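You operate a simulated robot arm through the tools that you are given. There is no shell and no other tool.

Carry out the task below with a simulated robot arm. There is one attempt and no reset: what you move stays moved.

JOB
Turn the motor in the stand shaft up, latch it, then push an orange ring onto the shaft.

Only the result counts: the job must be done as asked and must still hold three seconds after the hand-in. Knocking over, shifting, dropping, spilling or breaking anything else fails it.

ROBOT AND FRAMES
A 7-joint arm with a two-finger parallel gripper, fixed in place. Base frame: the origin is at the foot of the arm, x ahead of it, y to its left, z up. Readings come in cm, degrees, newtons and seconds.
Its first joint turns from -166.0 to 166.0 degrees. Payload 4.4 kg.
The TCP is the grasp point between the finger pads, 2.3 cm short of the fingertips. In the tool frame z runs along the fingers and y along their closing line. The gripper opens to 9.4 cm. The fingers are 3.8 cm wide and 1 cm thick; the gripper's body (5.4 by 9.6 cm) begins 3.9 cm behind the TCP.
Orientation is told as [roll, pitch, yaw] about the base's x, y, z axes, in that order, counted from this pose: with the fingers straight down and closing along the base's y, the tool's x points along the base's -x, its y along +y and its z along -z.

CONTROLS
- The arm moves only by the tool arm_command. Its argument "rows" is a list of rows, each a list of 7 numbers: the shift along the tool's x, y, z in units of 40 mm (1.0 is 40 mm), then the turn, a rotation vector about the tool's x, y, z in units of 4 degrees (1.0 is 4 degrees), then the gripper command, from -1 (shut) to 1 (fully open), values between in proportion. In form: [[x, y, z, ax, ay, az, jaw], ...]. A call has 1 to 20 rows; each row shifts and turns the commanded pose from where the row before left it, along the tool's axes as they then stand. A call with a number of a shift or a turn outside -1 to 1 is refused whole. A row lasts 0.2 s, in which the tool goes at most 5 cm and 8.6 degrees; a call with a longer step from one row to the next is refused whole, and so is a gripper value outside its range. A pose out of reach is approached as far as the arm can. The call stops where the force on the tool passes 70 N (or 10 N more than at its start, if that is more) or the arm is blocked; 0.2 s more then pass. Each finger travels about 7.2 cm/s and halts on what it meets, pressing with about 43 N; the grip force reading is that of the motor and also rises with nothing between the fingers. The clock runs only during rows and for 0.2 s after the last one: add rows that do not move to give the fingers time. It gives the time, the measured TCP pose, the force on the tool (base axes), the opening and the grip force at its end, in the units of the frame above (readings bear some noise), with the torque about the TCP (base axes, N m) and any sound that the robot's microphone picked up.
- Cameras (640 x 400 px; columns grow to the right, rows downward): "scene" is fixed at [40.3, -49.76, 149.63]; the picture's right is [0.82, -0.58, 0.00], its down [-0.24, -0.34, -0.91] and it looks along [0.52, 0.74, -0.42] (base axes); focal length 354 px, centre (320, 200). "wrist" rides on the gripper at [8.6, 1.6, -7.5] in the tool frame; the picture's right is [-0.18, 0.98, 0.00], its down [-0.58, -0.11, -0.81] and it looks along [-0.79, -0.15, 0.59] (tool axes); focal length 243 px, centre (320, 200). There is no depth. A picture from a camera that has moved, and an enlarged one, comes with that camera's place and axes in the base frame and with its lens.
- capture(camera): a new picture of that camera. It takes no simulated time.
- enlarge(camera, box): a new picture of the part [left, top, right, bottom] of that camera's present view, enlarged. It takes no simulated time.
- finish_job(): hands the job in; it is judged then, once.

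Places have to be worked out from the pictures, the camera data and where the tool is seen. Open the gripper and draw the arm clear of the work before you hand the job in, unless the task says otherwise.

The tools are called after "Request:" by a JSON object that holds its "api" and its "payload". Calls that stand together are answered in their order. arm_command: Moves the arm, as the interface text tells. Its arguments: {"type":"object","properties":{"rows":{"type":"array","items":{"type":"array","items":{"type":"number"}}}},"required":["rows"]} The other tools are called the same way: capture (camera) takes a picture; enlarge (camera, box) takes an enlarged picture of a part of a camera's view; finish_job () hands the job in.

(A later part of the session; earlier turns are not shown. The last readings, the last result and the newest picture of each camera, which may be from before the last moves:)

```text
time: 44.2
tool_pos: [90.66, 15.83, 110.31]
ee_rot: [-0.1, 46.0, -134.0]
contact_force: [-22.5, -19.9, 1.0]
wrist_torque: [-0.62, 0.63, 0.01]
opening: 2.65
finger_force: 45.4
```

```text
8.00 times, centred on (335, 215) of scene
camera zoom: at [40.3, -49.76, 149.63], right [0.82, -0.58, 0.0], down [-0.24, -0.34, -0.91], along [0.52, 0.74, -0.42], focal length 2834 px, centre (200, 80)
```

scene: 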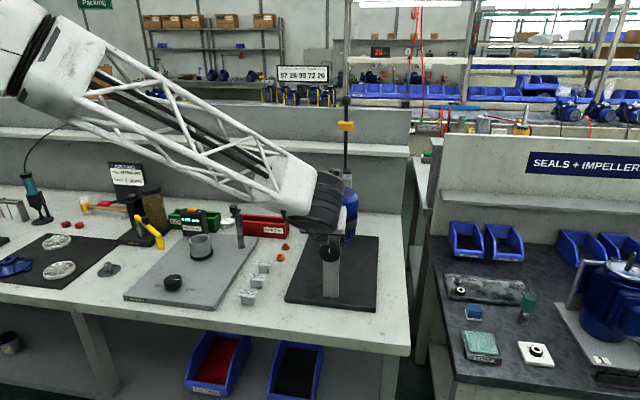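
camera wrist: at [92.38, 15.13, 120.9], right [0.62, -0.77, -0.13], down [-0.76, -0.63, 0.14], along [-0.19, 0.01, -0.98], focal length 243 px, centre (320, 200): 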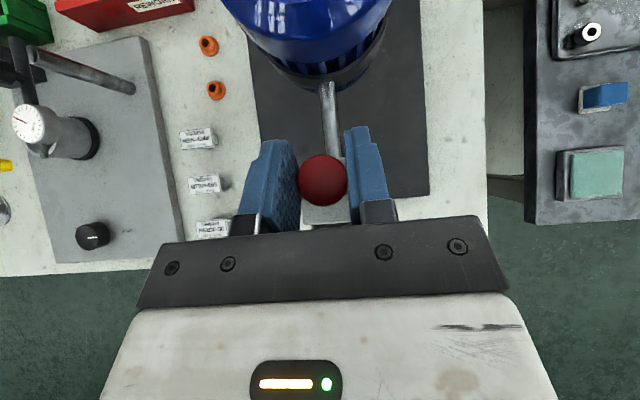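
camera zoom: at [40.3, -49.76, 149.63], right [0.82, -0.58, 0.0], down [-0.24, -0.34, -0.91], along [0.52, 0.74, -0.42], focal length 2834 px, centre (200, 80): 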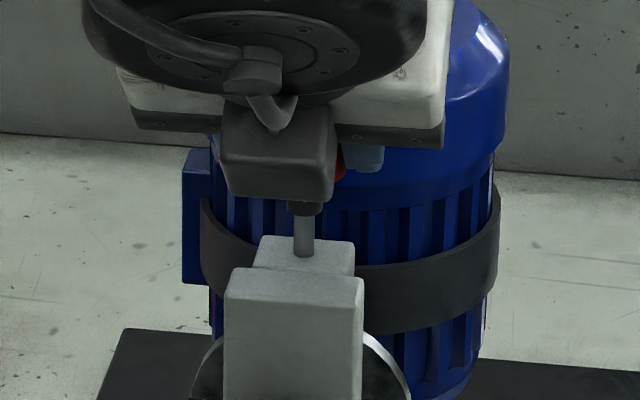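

Still free, 1.6 cm up. I relieve the fore-aft load and pull further.

Request:
{"api": "arm_command", "payload": {"rows": [[-0.035, 0, -0.036, 0, 0, 0, -1], [0.045, 0, -0.0434, 0, 0, 0, -1], [0.045, 0, -0.0434, 0, 0, 0, -1], [0.045, 0, -0.0434, 0, 0, 0, -1], [0, 0, 0, 0, 0, 0, -1]]}}

Request:
{"api": "enlarge", "payload": {"camera": "scene", "box": [310, 190, 360, 240]}}

Request:
{"api": "capture", "payload": {"camera": "wrist"}}

```text
time: 45.4
tool_pos: [90.54, 15.74, 110.85]
ee_rot: [-0.2, 45.9, -134.2]
contact_force: [25.4, -19.7, -38.2]
wrist_torque: [-0.52, -0.51, -0.03]
opening: 2.67
finger_force: 44.8
```

```text
8.00 times, centred on (335, 215) of scene
camera zoom: at [40.3, -49.76, 149.63], right [0.82, -0.58, 0.0], down [-0.24, -0.34, -0.91], along [0.52, 0.74, -0.42], focal length 2834 px, centre (200, 80)
```

zoom: 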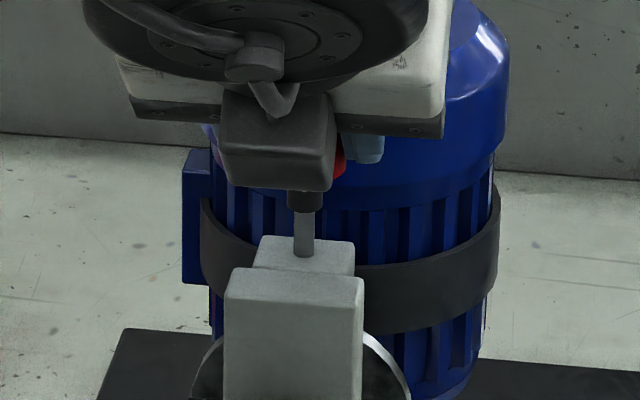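

```text
taken
camera wrist: at [92.29, 15.01, 122.15], right [0.62, -0.77, -0.14], down [-0.76, -0.63, 0.14], along [-0.2, 0.01, -0.98], focal length 243 px, centre (320, 200)
```

wrist: 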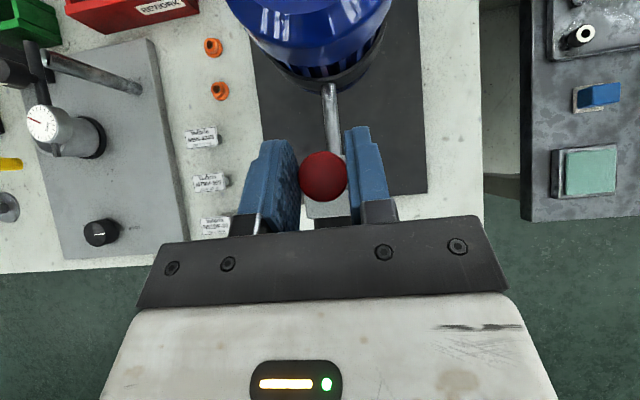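

There is a stop at about 2 cm of stroke (−38 N). I relax slightly and open to see whether the plunger stays up.

Request:
{"api": "arm_command", "payload": {"rows": [[-0.03, 0, 0.03, 0, 0, 0, -1], [0, 0, 0, 0, 0, 0, -1], [0, 0, 0, 0, 0, 0, 0.2], [0, 0, 0, 0, 0, 0, 0.2], [0, 0, 0, 0, 0, 0, 0.2], [0, 0, -0.5, 0, 0, 0, 0.2], [0, 0, -0.5, 0, 0, 0, 0.2], [0, 0, -0.5, 0, 0, 0, 0.2], [0, 0, -0.5, 0, 0, 0, 0.2], [0, 0, -0.5, 0, 0, 0, 0.2], [0, 0, -0.5, 0, 0, 0, 0.2], [0, 0, 0, 0, 0, 0, 0.2]]}}

Request:
{"api": "enlarge", "payload": {"camera": "scene", "box": [290, 180, 390, 260]}}

Request:
{"api": "capture", "payload": {"camera": "wrist"}}

```text
time: 48.0
tool_pos: [84.49, 9.5, 119.11]
ee_rot: [-0.2, 46.0, -134.0]
contact_force: [-0.2, 0.0, -0.1]
wrist_torque: [-0.03, 0.02, -0.01]
opening: 5.65
finger_force: 0.0
```

```text
5.00 times, centred on (340, 220) of scene
camera zoom: at [40.3, -49.76, 149.63], right [0.82, -0.58, 0.0], down [-0.24, -0.34, -0.91], along [0.52, 0.74, -0.42], focal length 1771 px, centre (220, 100)
```

zoom: 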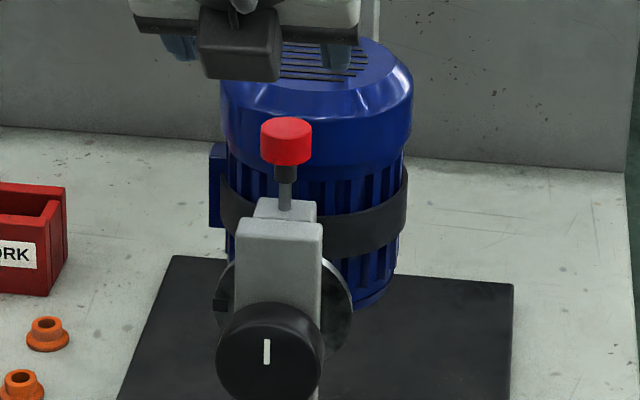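

```text
taken
camera wrist: at [86.09, 8.9, 130.61], right [0.62, -0.77, -0.13], down [-0.76, -0.63, 0.14], along [-0.19, 0.01, -0.98], focal length 243 px, centre (320, 200)
```

wrist: 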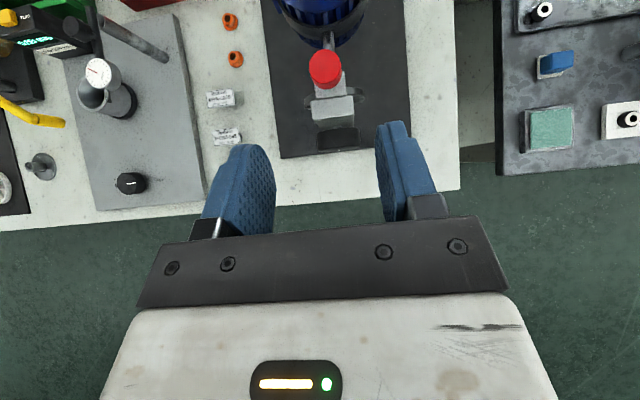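

The plunger stays up (unlatched). Now I go back to the knob: retreat, level the tool, and lower to knob height.

Request:
{"api": "arm_command", "payload": {"rows": [[-0.56, 0, -0.585, 0, 0, 0, 1], [-0.56, 0, -0.585, 0, 0, 0, 1], [0, 0, 0, 0, 1, 0, 1], [0, 0, 0, 0, 1, 0, 1], [0, 0, 0, 0, 1, 0, 1], [0, 0, 0, 0, 1, 0, 1], [0, 0, 0, 0, 1, 0, 1], [0, 0, 0, 0, 1, 0, 1], [0, 0, 0, 0, 1, 0, 1], [0, 0, 0, 0, 1, 0, 1], [0, 0, 0, 0, 1, 0, 1], [0, 0, 0, 0, 1, 0, 1], [0, 0, 0, 0, 1, 0, 1], [-0.8, 0, 0, 0, 0, 0, 1], [-0.8, 0, 0, 0, 0, 0, 1], [-0.8, 0, 0, 0, 0, 0, 1], [-0.8, 0, 0, 0, 0, 0, 1], [-0.8, 0, 0, 0, 0, 0, 1], [-0.8, 0, 0, 0, 0, 0, 1], [0, 0, 0, 0, 0, 0, 1]]}}

Request:
{"api": "capture", "payload": {"camera": "wrist"}}

```text
time: 52.2
tool_pos: [80.24, 4.98, 99.94]
ee_rot: [-131.0, 89.9, 95.0]
contact_force: [-0.3, -0.2, -0.4]
wrist_torque: [-0.03, -0.05, 0.01]
opening: 9.43
finger_force: 0.1
```

```text
taken
camera wrist: at [76.22, -1.56, 108.63], right [0.71, -0.68, -0.18], down [-0.64, -0.5, -0.58], along [0.3, 0.53, -0.79], focal length 243 px, centre (320, 200)
```

wrist: 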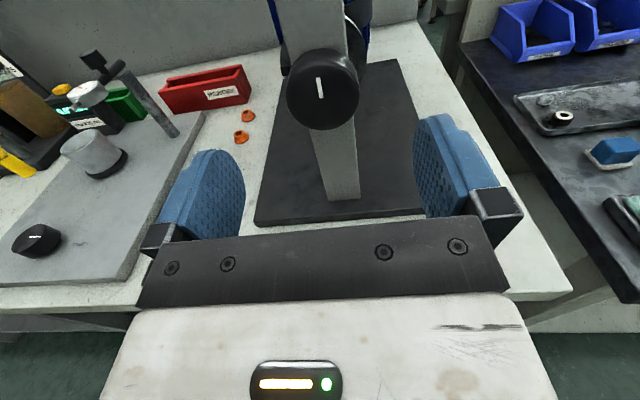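

Aligned again; I move in to (86.9,12.0,99.1) and grip the knob.

Request:
{"api": "arm_command", "payload": {"rows": [[-0.21, -0.02, 0.4, 0, 0, 0, 1], [0, 0, 0.4, 0, 0, 0, 1], [0, 0, 0.4, 0, 0, 0, 1], [0, 0, 0.4, 0, 0, 0, 1], [0, 0, 0.4, 0, 0, 0, 1], [0, 0, 0.4, 0, 0, 0, 1], [0, 0, 0, 0, 0, 0, 1], [0, 0, 0, 0, 0, 0, 1], [0, 0, 0, 0, 0, 0, -1], [0, 0, 0, 0, 0, 0, -1], [0, 0, 0, 0, 0, 0, -1], [0, 0, 0, 0, 0, 0, -1]]}}

```text
time: 54.8
tool_pos: [86.98, 11.85, 99.19]
ee_rot: [-102.0, 89.9, 124.1]
contact_force: [-3.9, 6.9, 1.3]
wrist_torque: [0.09, 0.03, -1.1]
opening: 5.61
finger_force: 44.7
```

Gripped at 5.6 cm with little side load. I turn the knob 16° and check.

Request:
{"api": "arm_command", "payload": {"rows": [[0, 0, 0, 0, 0, -0.8, -1], [0, 0, 0, 0, 0, -0.8, -1], [0, 0, 0, 0, 0, -0.8, -1], [0, 0, 0, 0, 0, -0.8, -1], [0, 0, 0, 0, 0, -0.8, -1], [0, 0, 0, 0, 0, 0, -1]]}}

Request:
{"api": "capture", "payload": {"camera": "wrist"}}

Request:
{"api": "enlarge", "payload": {"camera": "scene", "box": [280, 170, 390, 260]}}

```text
time: 56.2
tool_pos: [86.67, 11.84, 99.05]
ee_rot: [90.0, 74.1, -43.9]
contact_force: [-29.5, 34.4, 5.1]
wrist_torque: [0.97, 0.65, -0.68]
opening: 5.54
finger_force: 44.7
```

```text
taken
camera wrist: at [80.9, 7.11, 107.91], right [0.72, -0.69, 0.09], down [-0.52, -0.62, -0.59], along [0.46, 0.37, -0.8], focal length 243 px, centre (320, 200)
```

wrist: 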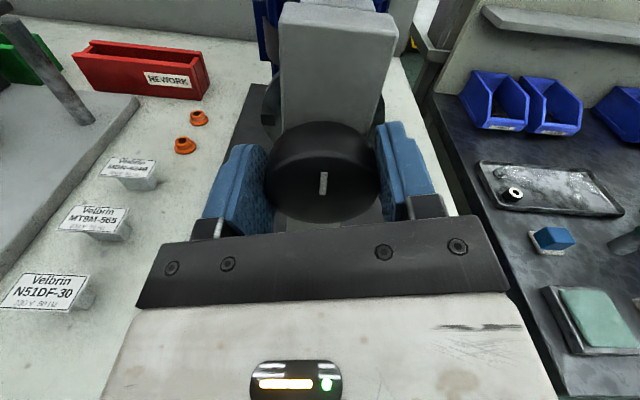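

```text
4.44 times, centred on (335, 215) of scene
camera zoom: at [40.3, -49.76, 149.63], right [0.82, -0.58, 0.0], down [-0.24, -0.34, -0.91], along [0.52, 0.74, -0.42], focal length 1574 px, centre (253, 133)
```

zoom: 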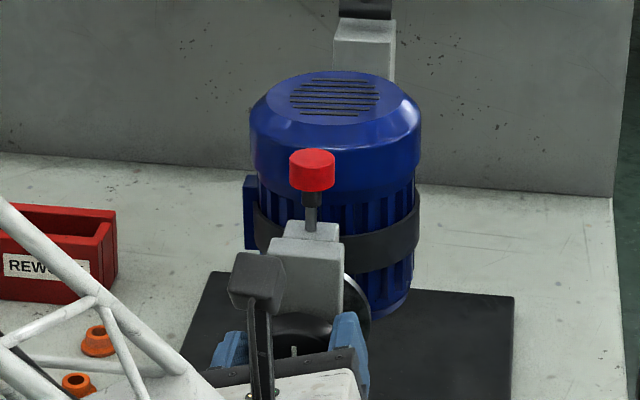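

The torque is moderate (~1.1 N·m) and the motor top seems to have moved slightly. I hold still to see if it creeps round.

Request:
{"api": "arm_command", "payload": {"rows": [[0, 0, 0, 0, 0, 0, -1], [0, 0, 0, 0, 0, 0, -1], [0, 0, 0, 0, 0, 0, -1], [0, 0, 0, 0, 0, 0, -1], [0, 0, 0, 0, 0, 0, -1]]}}

Request:
{"api": "enlarge", "payload": {"camera": "wrist", "box": [190, 0, 450, 250]}}

Request:
{"api": "enlarge", "payload": {"camera": "scene", "box": [280, 170, 390, 260]}}

```text
time: 57.4
tool_pos: [86.67, 11.89, 99.1]
ee_rot: [89.9, 74.1, -44.0]
contact_force: [-43.0, 51.2, 3.1]
wrist_torque: [1.06, 0.5, -0.38]
opening: 5.55
finger_force: 45.3
```

```text
1.60 times, centred on (320, 125) of wrist
camera zoom: at [80.91, 7.1, 107.91], right [0.72, -0.69, 0.09], down [-0.52, -0.62, -0.59], along [0.46, 0.37, -0.8], focal length 388 px, centre (320, 320)
```

zoom: 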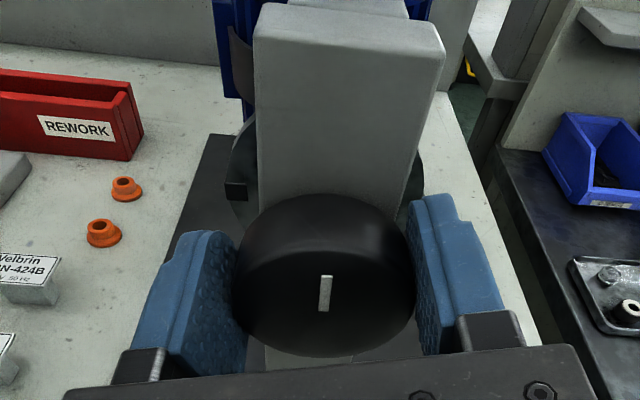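

```text
4.44 times, centred on (335, 215) of scene
camera zoom: at [40.3, -49.76, 149.63], right [0.82, -0.58, 0.0], down [-0.24, -0.34, -0.91], along [0.52, 0.74, -0.42], focal length 1574 px, centre (253, 133)
```

zoom: 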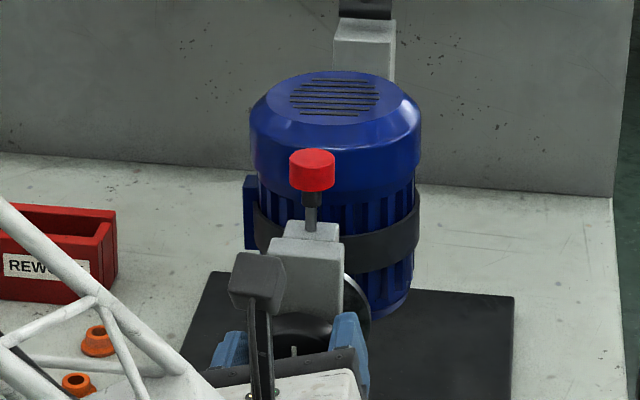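

The knob is slipping in the fingers at ~1.1 N·m after only ~2° of motor tilt, so this direction may be against a stop. I release, return the roll, regrip and try the other direction.

Request:
{"api": "arm_command", "payload": {"rows": [[0, 0, 0, 0, 0, 0, 1], [0, 0, 0, 0, 0, 0, 1], [0, 0, 0, 0, 0, 0, 1], [0, 0, 0, 0, 0, 0.8, 1], [0, 0, 0, 0, 0, 0.8, 1], [0, 0, 0, 0, 0, 0.8, 1], [0, 0, 0, 0, 0, 0.8, 1], [0, 0, 0, 0, 0, 0.8, 1], [0, 0, 0, 0, 0, 0, 1]]}}

Request:
{"api": "enlarge", "payload": {"camera": "wrist", "box": [190, 0, 450, 250]}}

Request:
{"api": "enlarge", "payload": {"camera": "scene", "box": [280, 170, 390, 260]}}

```text
time: 59.4
tool_pos: [86.91, 11.99, 99.16]
ee_rot: [-102.9, 90.0, 123.1]
contact_force: [0.4, 0.2, -0.5]
wrist_torque: [-0.01, 0.0, 0.01]
opening: 9.41
finger_force: 0.0
```

```text
1.60 times, centred on (320, 125) of wrist
camera zoom: at [82.81, 5.37, 107.83], right [0.71, -0.68, -0.19], down [-0.64, -0.5, -0.58], along [0.3, 0.53, -0.79], focal length 388 px, centre (320, 320)
```

zoom: 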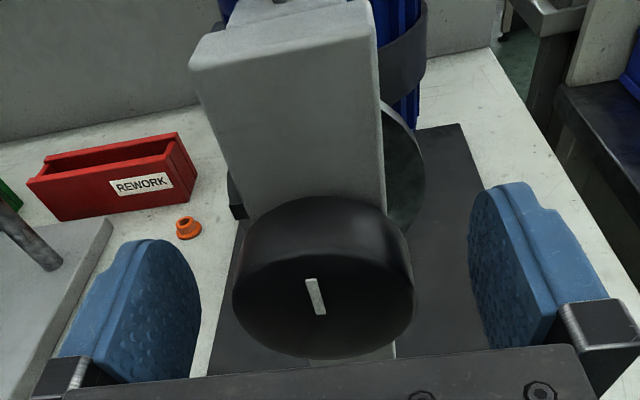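

```text
4.44 times, centred on (335, 215) of scene
camera zoom: at [40.3, -49.76, 149.63], right [0.82, -0.58, 0.0], down [-0.24, -0.34, -0.91], along [0.52, 0.74, -0.42], focal length 1574 px, centre (253, 133)
```

zoom: 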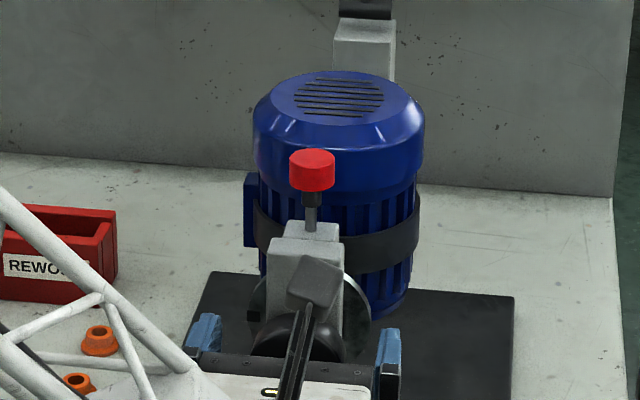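

The motor returned to vertical. I regrip and turn the other way (clockwise) 16°.

Request:
{"api": "arm_command", "payload": {"rows": [[0, 0, 0, 0, 0, 0, -1], [0, 0, 0, 0, 0, 0, -1], [0, 0, 0, 0, 0, 0, -1], [0, 0, 0, 0, 0, 0, -1], [0, 0, 0, 0, 0, 0.8, -1], [0, 0, 0, 0, 0, 0.8, -1], [0, 0, 0, 0, 0, 0.8, -1], [0, 0, 0, 0, 0, 0.8, -1], [0, 0, 0, 0, 0, 0.8, -1], [0, 0, 0, 0, 0, 0, -1]]}}

Request:
{"api": "enlarge", "payload": {"camera": "wrist", "box": [190, 0, 450, 250]}}

Request:
{"api": "enlarge", "payload": {"camera": "scene", "box": [280, 170, 390, 260]}}

```text
time: 61.4
tool_pos: [86.94, 11.71, 99.01]
ee_rot: [-90.0, 74.2, 135.7]
contact_force: [20.8, -3.2, -8.3]
wrist_torque: [-0.28, 0.02, -1.3]
opening: 5.58
finger_force: 45.1
stopped in row 10: the force on the tool passed its limit at 72 N (the readings are from after the stop); the commanded pose is now the measured one
```

```text
1.60 times, centred on (320, 125) of wrist
camera zoom: at [84.54, 3.67, 107.04], right [0.64, -0.62, -0.44], down [-0.75, -0.4, -0.53], along [0.16, 0.67, -0.72], focal length 388 px, centre (320, 320)
```

zoom: 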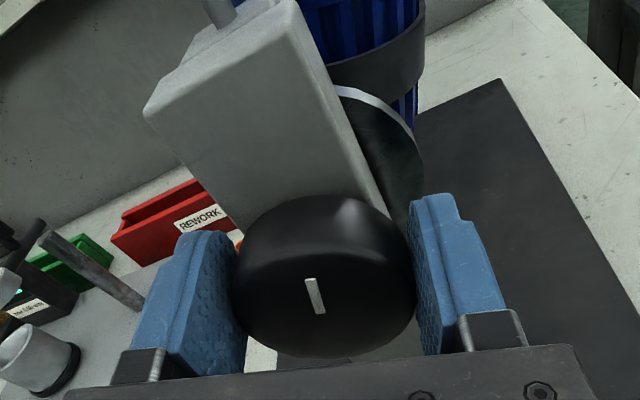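

```text
4.44 times, centred on (335, 215) of scene
camera zoom: at [40.3, -49.76, 149.63], right [0.82, -0.58, 0.0], down [-0.24, -0.34, -0.91], along [0.52, 0.74, -0.42], focal length 1574 px, centre (253, 133)
```

zoom: 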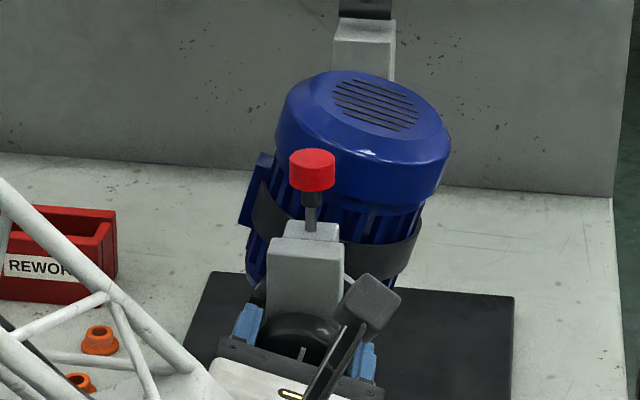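

Clockwise works: the motor tilts freely. To do the whole 180° in one grip I release (checking whether the motor stays), and roll the open hand back to 90° where I can also sense the knob's height.

Request:
{"api": "arm_command", "payload": {"rows": [[0, 0, 0, 0, 0, 0, 1], [0, 0, 0, 0, 0, 0, 1], [0, 0, 0, 0, 0, 0, 1], [0, 0, 0, 0, 0, 0, 1]]}}

Request:
{"api": "enlarge", "payload": {"camera": "scene", "box": [280, 170, 390, 260]}}

```text
time: 62.4
tool_pos: [86.89, 11.73, 99.1]
ee_rot: [-90.2, 74.3, 135.8]
contact_force: [0.6, 0.5, 0.9]
wrist_torque: [0.01, 0.03, 0.01]
opening: 9.39
finger_force: 0.1
```

```text
4.44 times, centred on (335, 215) of scene
camera zoom: at [40.3, -49.76, 149.63], right [0.82, -0.58, 0.0], down [-0.24, -0.34, -0.91], along [0.52, 0.74, -0.42], focal length 1574 px, centre (253, 133)
```

zoom: 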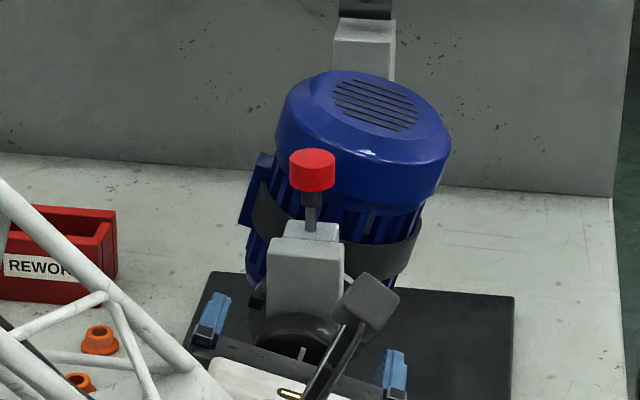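

The motor stays where it is left. I roll the open hand back to about 92° and gently close to sense the knob height.

Request:
{"api": "arm_command", "payload": {"rows": [[0, 0, 0, 0, 0, -1, 1], [0, 0, 0, 0, 0, -1, 1], [0, 0, 0, 0, 0, -1, 1], [0, 0, 0, 0, 0, -1, 1], [0, 0, 0, 0, 0, -1, 1], [0, 0, 0, 0, 0, -1, 1], [0, 0, 0, 0, 0, -1, 1], [0, 0, 0, 0, 0, -1, 1], [0, 0, 0, 0, 0, -1, 1], [0, 0, 0, 0, 0, -1, 1], [0, 0, 0, 0, 0, -1, 1], [0, 0, 0, 0, 0, -1, 1], [0, 0, 0, 0, 0, -1, 1], [0, 0, 0, 0, 0, -1, 1]]}}

Request:
{"api": "arm_command", "payload": {"rows": [[0, 0, 0, 0, 0, -1, 1], [0, 0, 0, 0, 0, -1, 1], [0, 0, 0, 0, 0, -1, 1], [0, 0, 0, 0, 0, -1, 1], [0, 0, 0, 0, 0, -1, 1], [0, 0, 0, 0, 0, -1, 1], [0, 0, 0, 0, 0, -1, 1], [0, 0, 0, 0, 0, -1, 1], [0, 0, 0, 0, 0, -1, 1], [0, 0, 0, 0, 0, -1, 1], [0, 0, 0, 0, 0, -1, 1], [0, 0, 0, 0, 0, -1, 1], [0, 0, 0, 0, 0, 0, 1], [0, 0, 0, 0, 0, 0, -1], [0, 0, 0, 0, 0, 0, -1], [0, 0, 0, 0, 0, 0, -1], [0, 0, 0, 0, 0, 0, -1]]}}

Request:
{"api": "capture", "payload": {"camera": "wrist"}}

Request:
{"api": "enlarge", "payload": {"camera": "scene", "box": [280, 170, 390, 260]}}

```text
time: 65.4
tool_pos: [86.87, 11.75, 99.13]
ee_rot: [90.1, 49.7, -44.1]
contact_force: [-0.1, 0.3, -0.4]
wrist_torque: [-0.04, 0.02, 0.0]
opening: 9.41
finger_force: 0.0
```

```text
time: 69.0
tool_pos: [86.79, 11.82, 98.5]
ee_rot: [89.7, 2.0, -44.3]
contact_force: [24.6, 7.4, -10.3]
wrist_torque: [0.31, -0.32, -0.76]
opening: 5.54
finger_force: 44.8
stopped in row 17: the force on the tool passed its limit at 72 N (the readings are from after the stop); the commanded pose is now the measured one
```

```text
taken
camera wrist: at [75.43, 12.41, 100.56], right [0.16, -0.15, 0.98], down [-0.15, -0.98, -0.12], along [0.98, -0.12, -0.18], focal length 243 px, centre (320, 200)
```

wrist: 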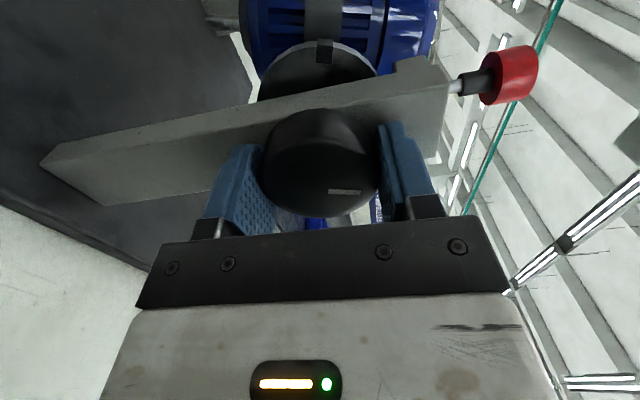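

```text
4.44 times, centred on (335, 215) of scene
camera zoom: at [40.3, -49.76, 149.63], right [0.82, -0.58, 0.0], down [-0.24, -0.34, -0.91], along [0.52, 0.74, -0.42], focal length 1574 px, centre (253, 133)
```

zoom: 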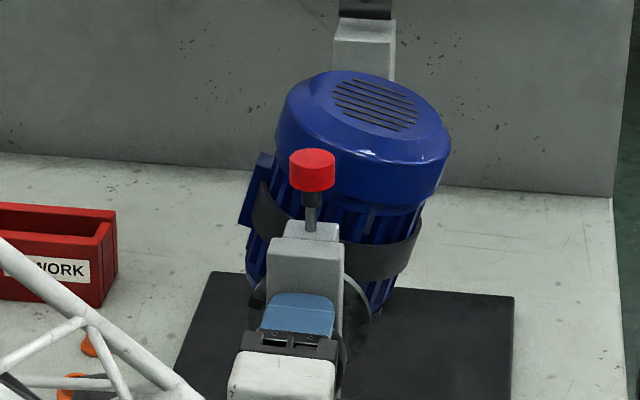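

The grip centred itself at z≈98.5, so the knob axis is 0.6 cm lower than I assumed. From this roll I can turn the remaining ~164° in one grip; I start clockwise.

Request:
{"api": "arm_command", "payload": {"rows": [[0, 0, 0, 0, 0, 0.8, -1], [0, 0, 0, 0, 0, 0.8, -1], [0, 0, 0, 0, 0, 0.8, -1], [0, 0, 0, 0, 0, 0.8, -1], [0, 0, 0, 0, 0, 0.8, -1], [0, 0, 0, 0, 0, 0.8, -1], [0, 0, 0, 0, 0, 0.8, -1], [0, 0, 0, 0, 0, 0.8, -1], [0, 0, 0, 0, 0, 0, -1]]}}

Request:
{"api": "enlarge", "payload": {"camera": "scene", "box": [280, 170, 390, 260]}}

```text
time: 71.0
tool_pos: [86.65, 11.83, 98.64]
ee_rot: [89.6, 27.7, -44.3]
contact_force: [-14.6, 1.1, -10.1]
wrist_torque: [0.7, -0.48, 0.29]
opening: 5.53
finger_force: 44.7
```

```text
4.44 times, centred on (335, 215) of scene
camera zoom: at [40.3, -49.76, 149.63], right [0.82, -0.58, 0.0], down [-0.24, -0.34, -0.91], along [0.52, 0.74, -0.42], focal length 1574 px, centre (253, 133)
```

zoom: 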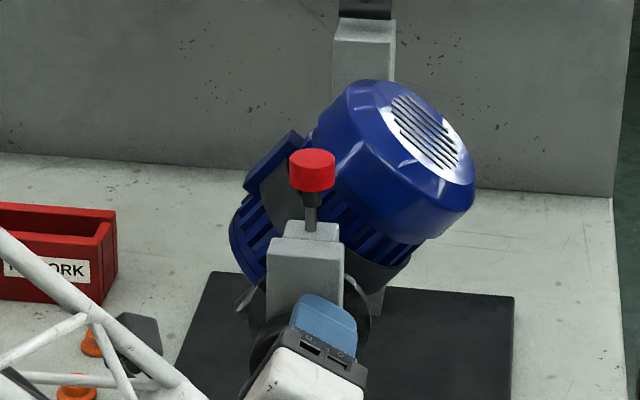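

It turns smoothly (~42° now). I keep turning.

Request:
{"api": "arm_command", "payload": {"rows": [[0, 0, 0, 0, 0, 0.8, -1], [0, 0, 0, 0, 0, 0.8, -1], [0, 0, 0, 0, 0, 0.8, -1], [0, 0, 0, 0, 0, 0.8, -1], [0, 0, 0, 0, 0, 0.8, -1], [0, 0, 0, 0, 0, 0.8, -1], [0, 0, 0, 0, 0, 0.8, -1], [0, 0, 0, 0, 0, 0.8, -1], [0, 0, 0, 0, 0, 0.8, -1], [0, 0, 0, 0, 0, 0.8, -1], [0, 0, 0, 0, 0, 0.8, -1], [0, 0, 0, 0, 0, 0.8, -1], [0, 0, 0, 0, 0, 0, -1]]}}

Request:
{"api": "enlarge", "payload": {"camera": "scene", "box": [280, 170, 390, 260]}}

```text
time: 73.8
tool_pos: [86.62, 11.8, 98.47]
ee_rot: [89.0, 66.1, -45.0]
contact_force: [27.8, 11.5, -11.5]
wrist_torque: [0.31, -0.11, -1.16]
opening: 5.54
finger_force: 45.2
```

```text
4.44 times, centred on (335, 215) of scene
camera zoom: at [40.3, -49.76, 149.63], right [0.82, -0.58, 0.0], down [-0.24, -0.34, -0.91], along [0.52, 0.74, -0.42], focal length 1574 px, centre (253, 133)
```

zoom: 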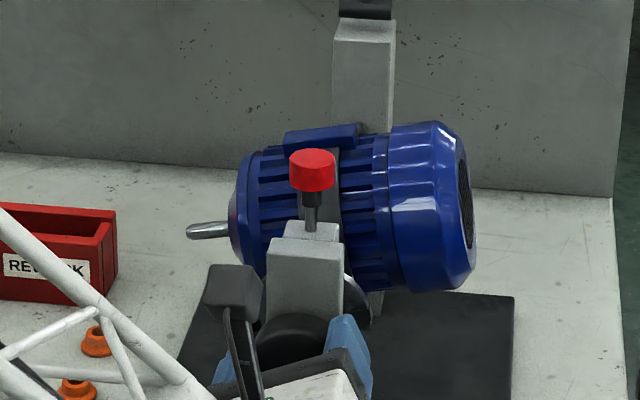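

About 82° now, shaft visible on the left. I continue.

Request:
{"api": "arm_command", "payload": {"rows": [[0, 0, 0, 0, 0, 0.8, -1], [0, 0, 0, 0, 0, 0.8, -1], [0, 0, 0, 0, 0, 0.8, -1], [0, 0, 0, 0, 0, 0.8, -1], [0, 0, 0, 0, 0, 0.8, -1], [0, 0, 0, 0, 0, 0.8, -1], [0, 0, 0, 0, 0, 0.8, -1], [0, 0, 0, 0, 0, 0.8, -1], [0, 0, 0, 0, 0, 0.8, -1], [0, 0, 0, 0, 0, 0.8, -1], [0, 0, 0, 0, 0, 0.8, -1], [0, 0, 0, 0, 0, 0.8, -1], [0, 0, 0, 0, 0, 0, -1]]}}

Request:
{"api": "enlarge", "payload": {"camera": "scene", "box": [280, 170, 390, 260]}}

```text
time: 76.7
tool_pos: [86.73, 11.77, 98.63]
ee_rot: [-88.7, 75.5, 137.1]
contact_force: [-25.7, -9.0, 4.7]
wrist_torque: [0.37, -0.15, -0.87]
opening: 5.51
finger_force: 45.1
```

```text
4.44 times, centred on (335, 215) of scene
camera zoom: at [40.3, -49.76, 149.63], right [0.82, -0.58, 0.0], down [-0.24, -0.34, -0.91], along [0.52, 0.74, -0.42], focal length 1574 px, centre (253, 133)
```

zoom: 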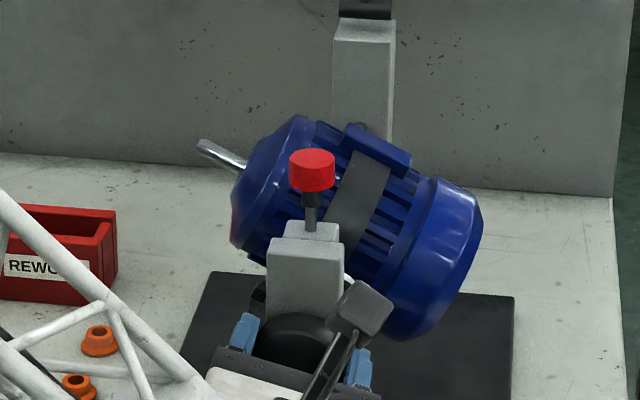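

Around 118°. I continue with the next 38°.

Request:
{"api": "arm_command", "payload": {"rows": [[0, 0, 0, 0, 0, 0.8, -1], [0, 0, 0, 0, 0, 0.8, -1], [0, 0, 0, 0, 0, 0.8, -1], [0, 0, 0, 0, 0, 0.8, -1], [0, 0, 0, 0, 0, 0.8, -1], [0, 0, 0, 0, 0, 0.8, -1], [0, 0, 0, 0, 0, 0.8, -1], [0, 0, 0, 0, 0, 0.8, -1], [0, 0, 0, 0, 0, 0.8, -1], [0, 0, 0, 0, 0, 0.8, -1], [0, 0, 0, 0, 0, 0.8, -1], [0, 0, 0, 0, 0, 0.8, -1], [0, 0, 0, 0, 0, 0, -1]]}}

Request:
{"api": "enlarge", "payload": {"camera": "scene", "box": [280, 170, 390, 260]}}

```text
time: 79.5
tool_pos: [86.73, 11.64, 98.66]
ee_rot: [-89.5, 37.1, 136.1]
contact_force: [50.5, -24.3, -20.2]
wrist_torque: [-0.49, 0.36, -0.06]
opening: 5.5
finger_force: 44.8
```

```text
4.44 times, centred on (335, 215) of scene
camera zoom: at [40.3, -49.76, 149.63], right [0.82, -0.58, 0.0], down [-0.24, -0.34, -0.91], along [0.52, 0.74, -0.42], focal length 1574 px, centre (253, 133)
```

zoom: 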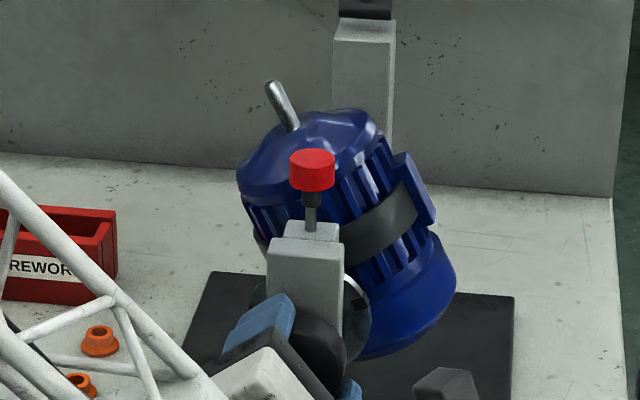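

~156° now; side load is building, so I shift ~3 mm to relieve it, then turn another 16°.

Request:
{"api": "arm_command", "payload": {"rows": [[0.025, 0.04, 0, 0, 0, 0, -1], [0.025, 0.04, 0, 0, 0, 0, -1], [0, 0, 0, 0, 0, 0.8, -1], [0, 0, 0, 0, 0, 0.8, -1], [0, 0, 0, 0, 0, 0.8, -1], [0, 0, 0, 0, 0, 0.8, -1], [0, 0, 0, 0, 0, 0.8, -1], [0, 0, 0, 0, 0, 0, -1]]}}

Request:
{"api": "enlarge", "payload": {"camera": "scene", "box": [280, 170, 390, 260]}}

```text
time: 81.2
tool_pos: [87.0, 11.76, 98.52]
ee_rot: [-89.9, 21.2, 136.0]
contact_force: [-15.5, 52.4, 32.1]
wrist_torque: [-0.37, 0.6, -0.16]
opening: 5.5
finger_force: 44.6
```

```text
4.44 times, centred on (335, 215) of scene
camera zoom: at [40.3, -49.76, 149.63], right [0.82, -0.58, 0.0], down [-0.24, -0.34, -0.91], along [0.52, 0.74, -0.42], focal length 1574 px, centre (253, 133)
```

zoom: 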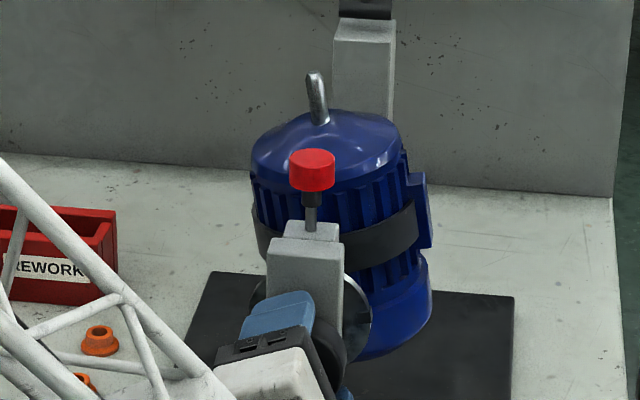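

Shaft is nearly vertical (~172°). I take back half of the relief shift and turn the last few degrees toward the stop.

Request:
{"api": "arm_command", "payload": {"rows": [[-0.03, -0.05, 0, 0, 0, 0, -1], [0, 0, 0, 0, 0, 0.7, -1], [0, 0, 0, 0, 0, 0.7, -1], [0, 0, 0, 0, 0, 0.6, -1], [0, 0, 0, 0, 0, 0, -1]]}}

Request:
{"api": "enlarge", "payload": {"camera": "scene", "box": [280, 170, 390, 260]}}

```text
time: 82.5
tool_pos: [86.77, 11.57, 98.61]
ee_rot: [-89.7, 13.2, 135.9]
contact_force: [31.8, 3.9, 12.6]
wrist_torque: [0.67, -0.23, -0.83]
opening: 5.49
finger_force: 45.3
```

```text
4.44 times, centred on (335, 215) of scene
camera zoom: at [40.3, -49.76, 149.63], right [0.82, -0.58, 0.0], down [-0.24, -0.34, -0.91], along [0.52, 0.74, -0.42], focal length 1574 px, centre (253, 133)
```

zoom: 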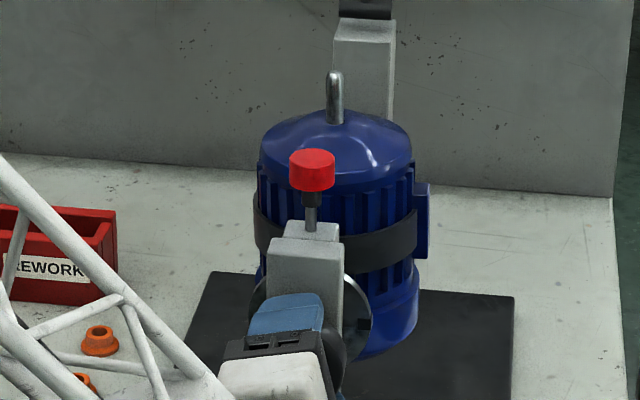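

The shaft looks about vertical. I turn a little more to find the stop.

Request:
{"api": "arm_command", "payload": {"rows": [[-0.01, -0.01, 0, 0, 0, 0.5, -1], [0, 0, 0, 0, 0, 0.5, -1], [0, 0, 0, 0, 0, 0, -1]]}}

Request:
{"api": "enlarge", "payload": {"camera": "scene", "box": [280, 170, 390, 260]}}

```text
time: 83.2
tool_pos: [86.84, 11.55, 98.51]
ee_rot: [-89.7, 9.1, 135.7]
contact_force: [27.5, -29.6, 10.5]
wrist_torque: [0.53, -0.82, -0.38]
opening: 5.5
finger_force: 44.4
```

```text
4.44 times, centred on (335, 215) of scene
camera zoom: at [40.3, -49.76, 149.63], right [0.82, -0.58, 0.0], down [-0.24, -0.34, -0.91], along [0.52, 0.74, -0.42], focal length 1574 px, centre (253, 133)
```

zoom: 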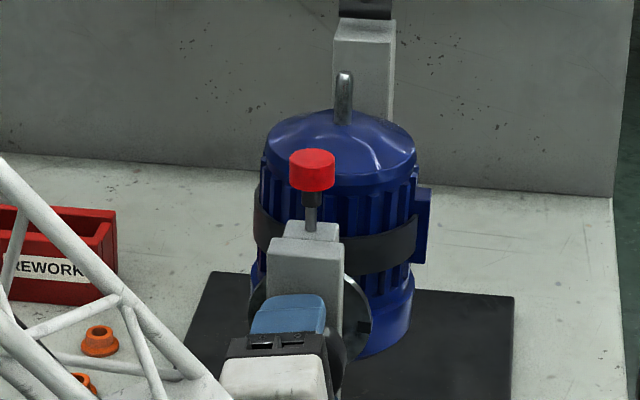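

No clear stop yet. I turn 3° more to see whether the torque grows (soft stop) like it did at the other end.

Request:
{"api": "arm_command", "payload": {"rows": [[0.0, 0.0, 0, 0, 0, 0.4, -1], [0, 0, 0, 0, 0, 0.4, -1], [0, 0, 0, 0, 0, 0, -1]]}}

Request:
{"api": "enlarge", "payload": {"camera": "scene", "box": [280, 170, 390, 260]}}

```text
time: 84.0
tool_pos: [86.68, 11.73, 98.48]
ee_rot: [-89.6, 6.0, 136.0]
contact_force: [-15.3, -29.3, 10.0]
wrist_torque: [-0.13, -1.23, 0.34]
opening: 5.53
finger_force: 45.0
```

```text
4.44 times, centred on (335, 215) of scene
camera zoom: at [40.3, -49.76, 149.63], right [0.82, -0.58, 0.0], down [-0.24, -0.34, -0.91], along [0.52, 0.74, -0.42], focal length 1574 px, centre (253, 133)
```

zoom: 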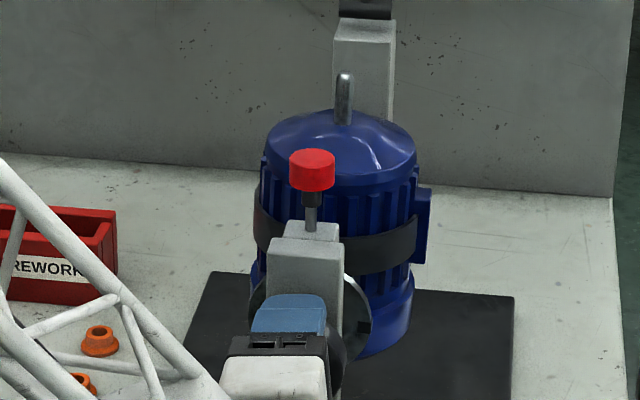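

The motor did not move further and torque rose to ~1 N·m: that is the far stop. I release and look.

Request:
{"api": "arm_command", "payload": {"rows": [[0, 0, 0, 0, 0, 0, 1], [0, 0, 0, 0, 0, 0, 1], [0, 0, 0, 0, 0, 0, 1], [0, 0, 0, 0, 0, 0, 1]]}}

Request:
{"api": "enlarge", "payload": {"camera": "scene", "box": [280, 170, 390, 260]}}

Request:
{"api": "enlarge", "payload": {"camera": "scene", "box": [310, 170, 380, 220]}}

```text
time: 85.0
tool_pos: [86.76, 11.69, 98.53]
ee_rot: [-89.7, 5.9, 135.9]
contact_force: [0.0, 0.0, -0.6]
wrist_torque: [0.0, 0.03, -0.01]
opening: 9.39
finger_force: 0.1
```

```text
4.44 times, centred on (335, 215) of scene
camera zoom: at [40.3, -49.76, 149.63], right [0.82, -0.58, 0.0], down [-0.24, -0.34, -0.91], along [0.52, 0.74, -0.42], focal length 1574 px, centre (253, 133)
```

zoom: 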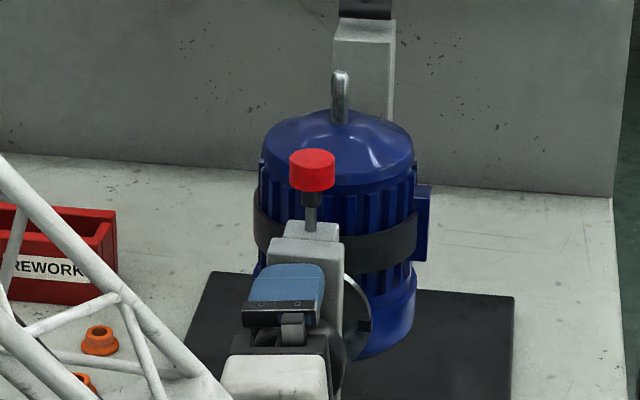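

```text
8.00 times, centred on (345, 195) of scene
camera zoom: at [40.3, -49.76, 149.63], right [0.82, -0.58, 0.0], down [-0.24, -0.34, -0.91], along [0.52, 0.74, -0.42], focal length 2834 px, centre (120, 240)
```

zoom: 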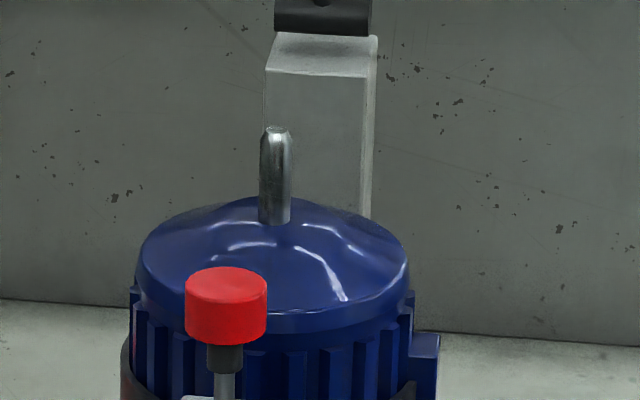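

The motor settled upright with the shaft up (axis back at the centred position). I retreat and roll the camera back on top to push the red plunger down.

Request:
{"api": "arm_command", "payload": {"rows": [[0, 0, -0.7, 0, 0, 0, 1], [0, 0, -0.7, 0, 0, 0, 1], [0, 0, -0.7, 0, 0, 0, 1], [0, 0, 0, 0, 0, -1, 0.2], [0, 0, 0, 0, 0, -1, 0.2], [0, 0, 0, 0, 0, -1, 0.2], [0, 0, 0, 0, 0, -1, 0.2], [0, 0, 0, 0, 0, -1, 0.2], [0, 0, 0, 0, 0, -1, 0.2], [0, 0, 0, 0, 0, -1, 0.2], [0, 0, 0, 0, 0, -1, 0.2], [0, 0, 0, 0, 0, -1, 0.2], [0, 0, 0, 0, 0, -1, 0.2], [0, 0, 0, 0, 0, -1, 0.2], [0, 0, 0, 0, 0, -1, 0.2], [0, 0, 0, 0, 0, -1, 0.2], [0, 0, 0, 0, 0, -1, 0.2], [0, 0, 0, 0, 0, -1, 0.2], [0, 0, 0, 0, 0, -1, 0.2], [0, 0, 0, 0, 0, -1, 0.2]]}}

Request:
{"api": "arm_command", "payload": {"rows": [[0, 0, 0, 0, 0, -1, 0.2], [0, 0, 0, 0, 0, -1, 0.2], [0, 0, 0, 0, 0, -1, 0.2], [0, 0, 0, 0, 0, -1, 0.2], [0.8, 0, 0, 0, 0, 0, 0.2], [0.8, 0, 0, 0, 0, 0, 0.2], [0.8, 0, 0, 0, 0, 0, 0.2], [0.8, 0, 0, 0, 0, 0, 0.2], [0.8, 0, 0, 0, 0, 0, 0.2], [0, 0, 0, 0, 0, 0, 0.2]]}}

Request:
{"api": "capture", "payload": {"camera": "wrist"}}

```text
time: 89.2
tool_pos: [81.01, 5.54, 98.64]
ee_rot: [-88.9, 74.1, 137.0]
contact_force: [-0.2, -0.2, 0.4]
wrist_torque: [0.0, 0.01, 0.0]
opening: 5.64
finger_force: 0.2
```

```text
time: 91.5
tool_pos: [80.89, 5.67, 114.77]
ee_rot: [-1.0, 89.7, -135.1]
contact_force: [0.0, -0.2, 0.1]
wrist_torque: [-0.02, 0.01, 0.03]
opening: 5.65
finger_force: 0.0
```

```text
taken
camera wrist: at [76.9, -0.76, 123.6], right [0.7, -0.69, -0.18], down [-0.64, -0.51, -0.58], along [0.3, 0.52, -0.8], focal length 243 px, centre (320, 200)
```

wrist: 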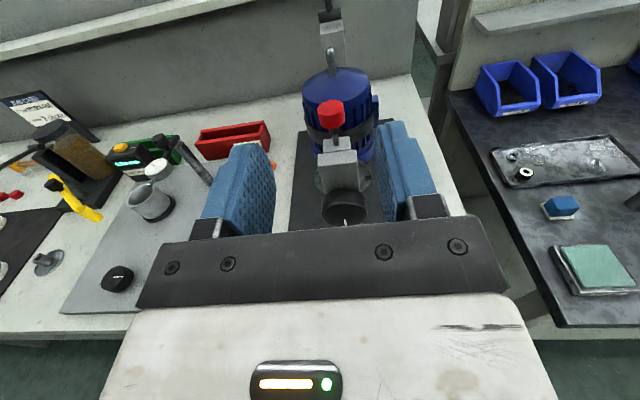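

I tilt down 44° and move in front of the cap.

Request:
{"api": "arm_command", "payload": {"rows": [[0, 0, 0, 0, -1, 0, 0.2], [0, 0, 0, 0, -1, 0, 0.2], [0, 0, 0, 0, -1, 0, 0.2], [0, 0, 0, 0, -1, 0, 0.2], [0, 0, 0, 0, -1, 0, 0.2], [0, 0, 0, 0, -1, 0, 0.2], [0, 0, 0, 0, -1, 0, 0.2], [0, 0, 0, 0, -1, 0, 0.2], [0, 0, 0, 0, -1, 0, 0.2], [0, 0, 0, 0, -1, 0, 0.2], [0, 0, 0, 0, -1, 0, 0.2], [0.567, 0, 0.583, 0, 0, 0, 0.2], [0.567, 0, 0.583, 0, 0, 0, 0.2], [0.567, 0, 0.583, 0, 0, 0, 0.2], [0, 0, 0, 0, 0, 0, 0.2]]}}

Request:
{"api": "capture", "payload": {"camera": "wrist"}}

```text
time: 94.7
tool_pos: [87.93, 12.86, 114.65]
ee_rot: [0.0, 45.8, -134.2]
contact_force: [-0.1, 0.9, 0.1]
wrist_torque: [0.02, 0.03, -0.03]
opening: 5.64
finger_force: 0.1
```

```text
taken
camera wrist: at [89.49, 12.27, 126.1], right [0.62, -0.78, -0.13], down [-0.76, -0.63, 0.15], along [-0.2, 0.01, -0.98], focal length 243 px, centre (320, 200)
```

wrist: 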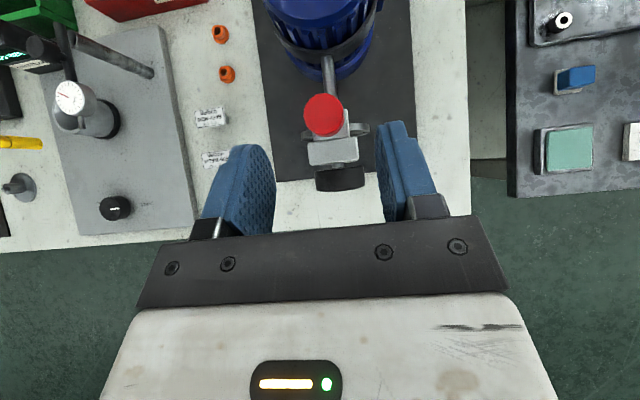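

Aligned with the cap; I move in 5.6 cm and grip it in its raised position.

Request:
{"api": "arm_command", "payload": {"rows": [[0, 0, 0.35, 0, 0, 0, 0.2], [0, 0, 0.35, 0, 0, 0, 0.2], [0, 0, 0.35, 0, 0, 0, 0.2], [0, 0, 0.35, 0, 0, 0, 0.2], [0, 0, 0, 0, 0, 0, 0.2], [0, 0, 0, 0, 0, 0, -1], [0, 0, 0, 0, 0, 0, -1], [0, 0, 0, 0, 0, 0, -1]]}}

Request:
{"api": "enlarge", "payload": {"camera": "scene", "box": [310, 190, 360, 240]}}

Request:
{"api": "capture", "payload": {"camera": "wrist"}}

```text
time: 96.5
tool_pos: [90.54, 15.66, 110.65]
ee_rot: [0.0, 45.7, -134.1]
contact_force: [17.2, -4.5, -2.0]
wrist_torque: [-0.06, -0.37, -0.03]
opening: 2.62
finger_force: 45.5
```

```text
8.00 times, centred on (335, 215) of scene
camera zoom: at [40.3, -49.76, 149.63], right [0.82, -0.58, 0.0], down [-0.24, -0.34, -0.91], along [0.52, 0.74, -0.42], focal length 2834 px, centre (200, 80)
```

zoom: 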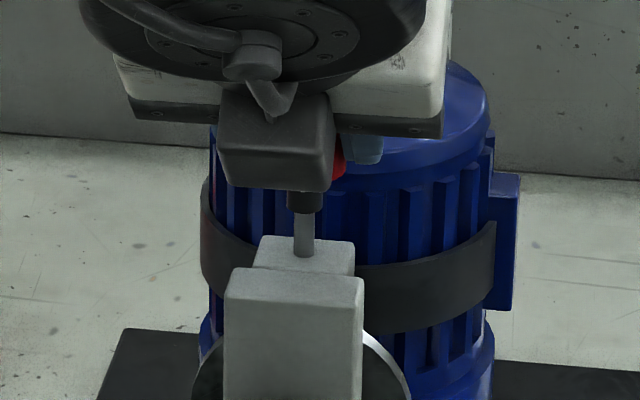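

```text
taken
camera wrist: at [92.23, 15.0, 122.16], right [0.62, -0.78, -0.13], down [-0.76, -0.63, 0.15], along [-0.2, 0.01, -0.98], focal length 243 px, centre (320, 200)
```

wrist: 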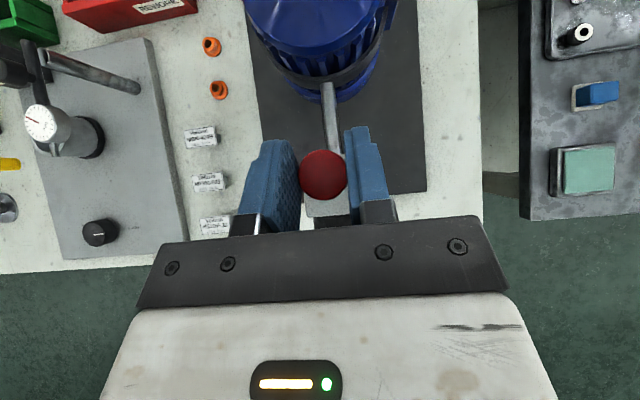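

Gripped. I push straight down in steps of 0.25 cm.

Request:
{"api": "arm_command", "payload": {"rows": [[-0.045, 0, 0.0434, 0, 0, 0, -1], [-0.045, 0, 0.0434, 0, 0, 0, -1], [-0.045, 0, 0.0434, 0, 0, 0, -1], [-0.045, 0, 0.0434, 0, 0, 0, -1], [0, 0, 0, 0, 0, 0, -1]]}}

Request:
{"api": "arm_command", "payload": {"rows": [[-0.045, 0, 0.0434, 0, 0, 0, -1], [-0.045, 0, 0.0434, 0, 0, 0, -1], [-0.045, 0, 0.0434, 0, 0, 0, -1], [0, 0, 0, 0, 0, 0, -1]]}}

Request:
{"api": "enlarge", "payload": {"camera": "scene", "box": [310, 190, 360, 240]}}

```text
time: 97.7
tool_pos: [90.7, 15.59, 109.7]
ee_rot: [-0.2, 45.6, -134.1]
contact_force: [3.7, -0.9, -0.1]
wrist_torque: [-0.2, 0.06, 0.02]
opening: 2.64
finger_force: 45.2
```

```text
time: 98.7
tool_pos: [90.5, 15.54, 109.04]
ee_rot: [0.0, 45.7, -134.1]
contact_force: [-3.2, 10.1, 7.0]
wrist_torque: [0.42, -0.17, 0.12]
opening: 2.66
finger_force: 45.7
```

```text
8.00 times, centred on (335, 215) of scene
camera zoom: at [40.3, -49.76, 149.63], right [0.82, -0.58, 0.0], down [-0.24, -0.34, -0.91], along [0.52, 0.74, -0.42], focal length 2834 px, centre (200, 80)
```

zoom: 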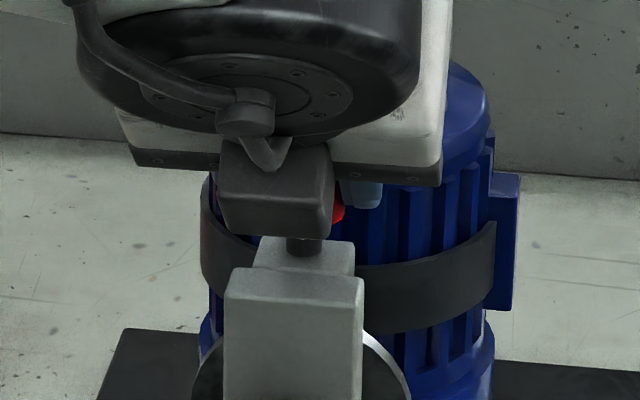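

Nearly seated (collar at the block, 7 N). I push slightly more to seat it.

Request:
{"api": "arm_command", "payload": {"rows": [[-0.045, 0, 0.0434, 0, 0, 0, -1], [-0.04, 0, 0.039, 0, 0, 0, -1], [0, 0, 0, 0, 0, 0, -1]]}}

Request:
{"api": "enlarge", "payload": {"camera": "scene", "box": [310, 190, 360, 240]}}

```text
time: 99.5
tool_pos: [90.63, 15.62, 108.78]
ee_rot: [0.1, 45.8, -134.0]
contact_force: [-3.6, 8.9, 37.5]
wrist_torque: [0.31, -0.01, 0.03]
opening: 2.69
finger_force: 44.9
```

```text
8.00 times, centred on (335, 215) of scene
camera zoom: at [40.3, -49.76, 149.63], right [0.82, -0.58, 0.0], down [-0.24, -0.34, -0.91], along [0.52, 0.74, -0.42], focal length 2834 px, centre (200, 80)
```

zoom: 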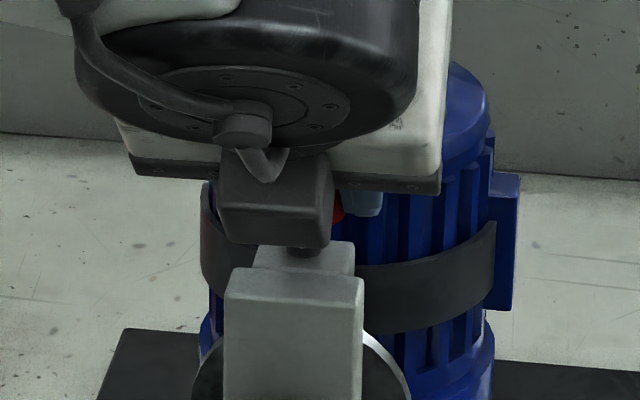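

37 N resist at the original height: seated. I open, back off, and compare the plunger height to the initial picture.

Request:
{"api": "arm_command", "payload": {"rows": [[0, 0, 0, 0, 0, 0, 0.2], [0, 0, 0, 0, 0, 0, 0.2], [0, 0, 0, 0, 0, 0, 0.2], [0, 0, -0.5, 0, 0, 0, 0.2], [0, 0, -0.5, 0, 0, 0, 0.2], [0, 0, -0.5, 0, 0, 0, 0.2], [0, 0, -0.5, 0, 0, 0, 0.2], [0, 0, -0.5, 0, 0, 0, 0.2], [0, 0, -0.5, 0, 0, 0, 0.2], [0, 0, 0, 0, 0, 0, 0.2]]}}

Request:
{"api": "enlarge", "payload": {"camera": "scene", "box": [290, 180, 390, 260]}}

Request:
{"api": "capture", "payload": {"camera": "wrist"}}

```text
time: 101.7
tool_pos: [84.59, 9.32, 117.0]
ee_rot: [0.0, 45.8, -134.2]
contact_force: [-0.5, 0.5, 0.2]
wrist_torque: [-0.03, 0.04, 0.0]
opening: 5.64
finger_force: 0.0
```

```text
5.00 times, centred on (340, 220) of scene
camera zoom: at [40.3, -49.76, 149.63], right [0.82, -0.58, 0.0], down [-0.24, -0.34, -0.91], along [0.52, 0.74, -0.42], focal length 1771 px, centre (220, 100)
```

zoom: 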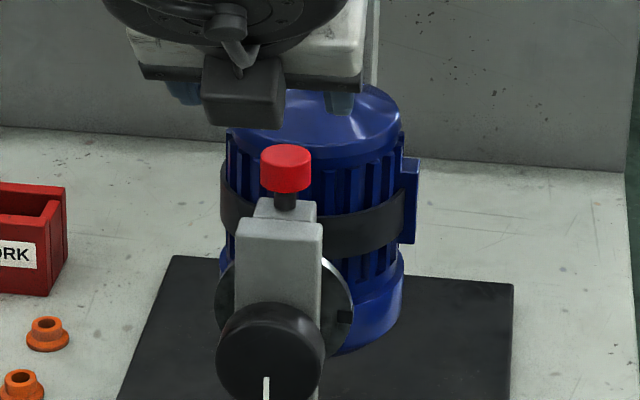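

```text
taken
camera wrist: at [86.23, 8.77, 128.43], right [0.62, -0.78, -0.13], down [-0.76, -0.63, 0.15], along [-0.2, 0.01, -0.98], focal length 243 px, centre (320, 200)
```

wrist: 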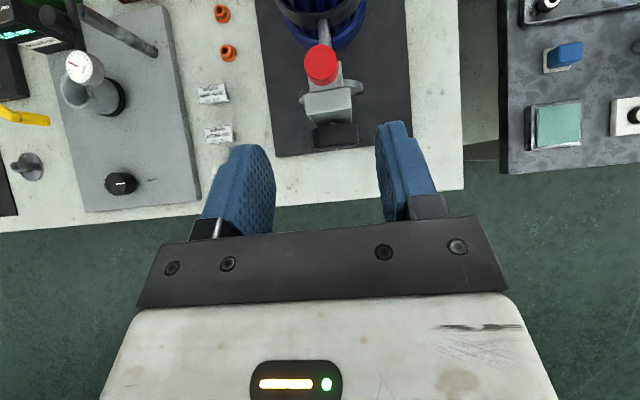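

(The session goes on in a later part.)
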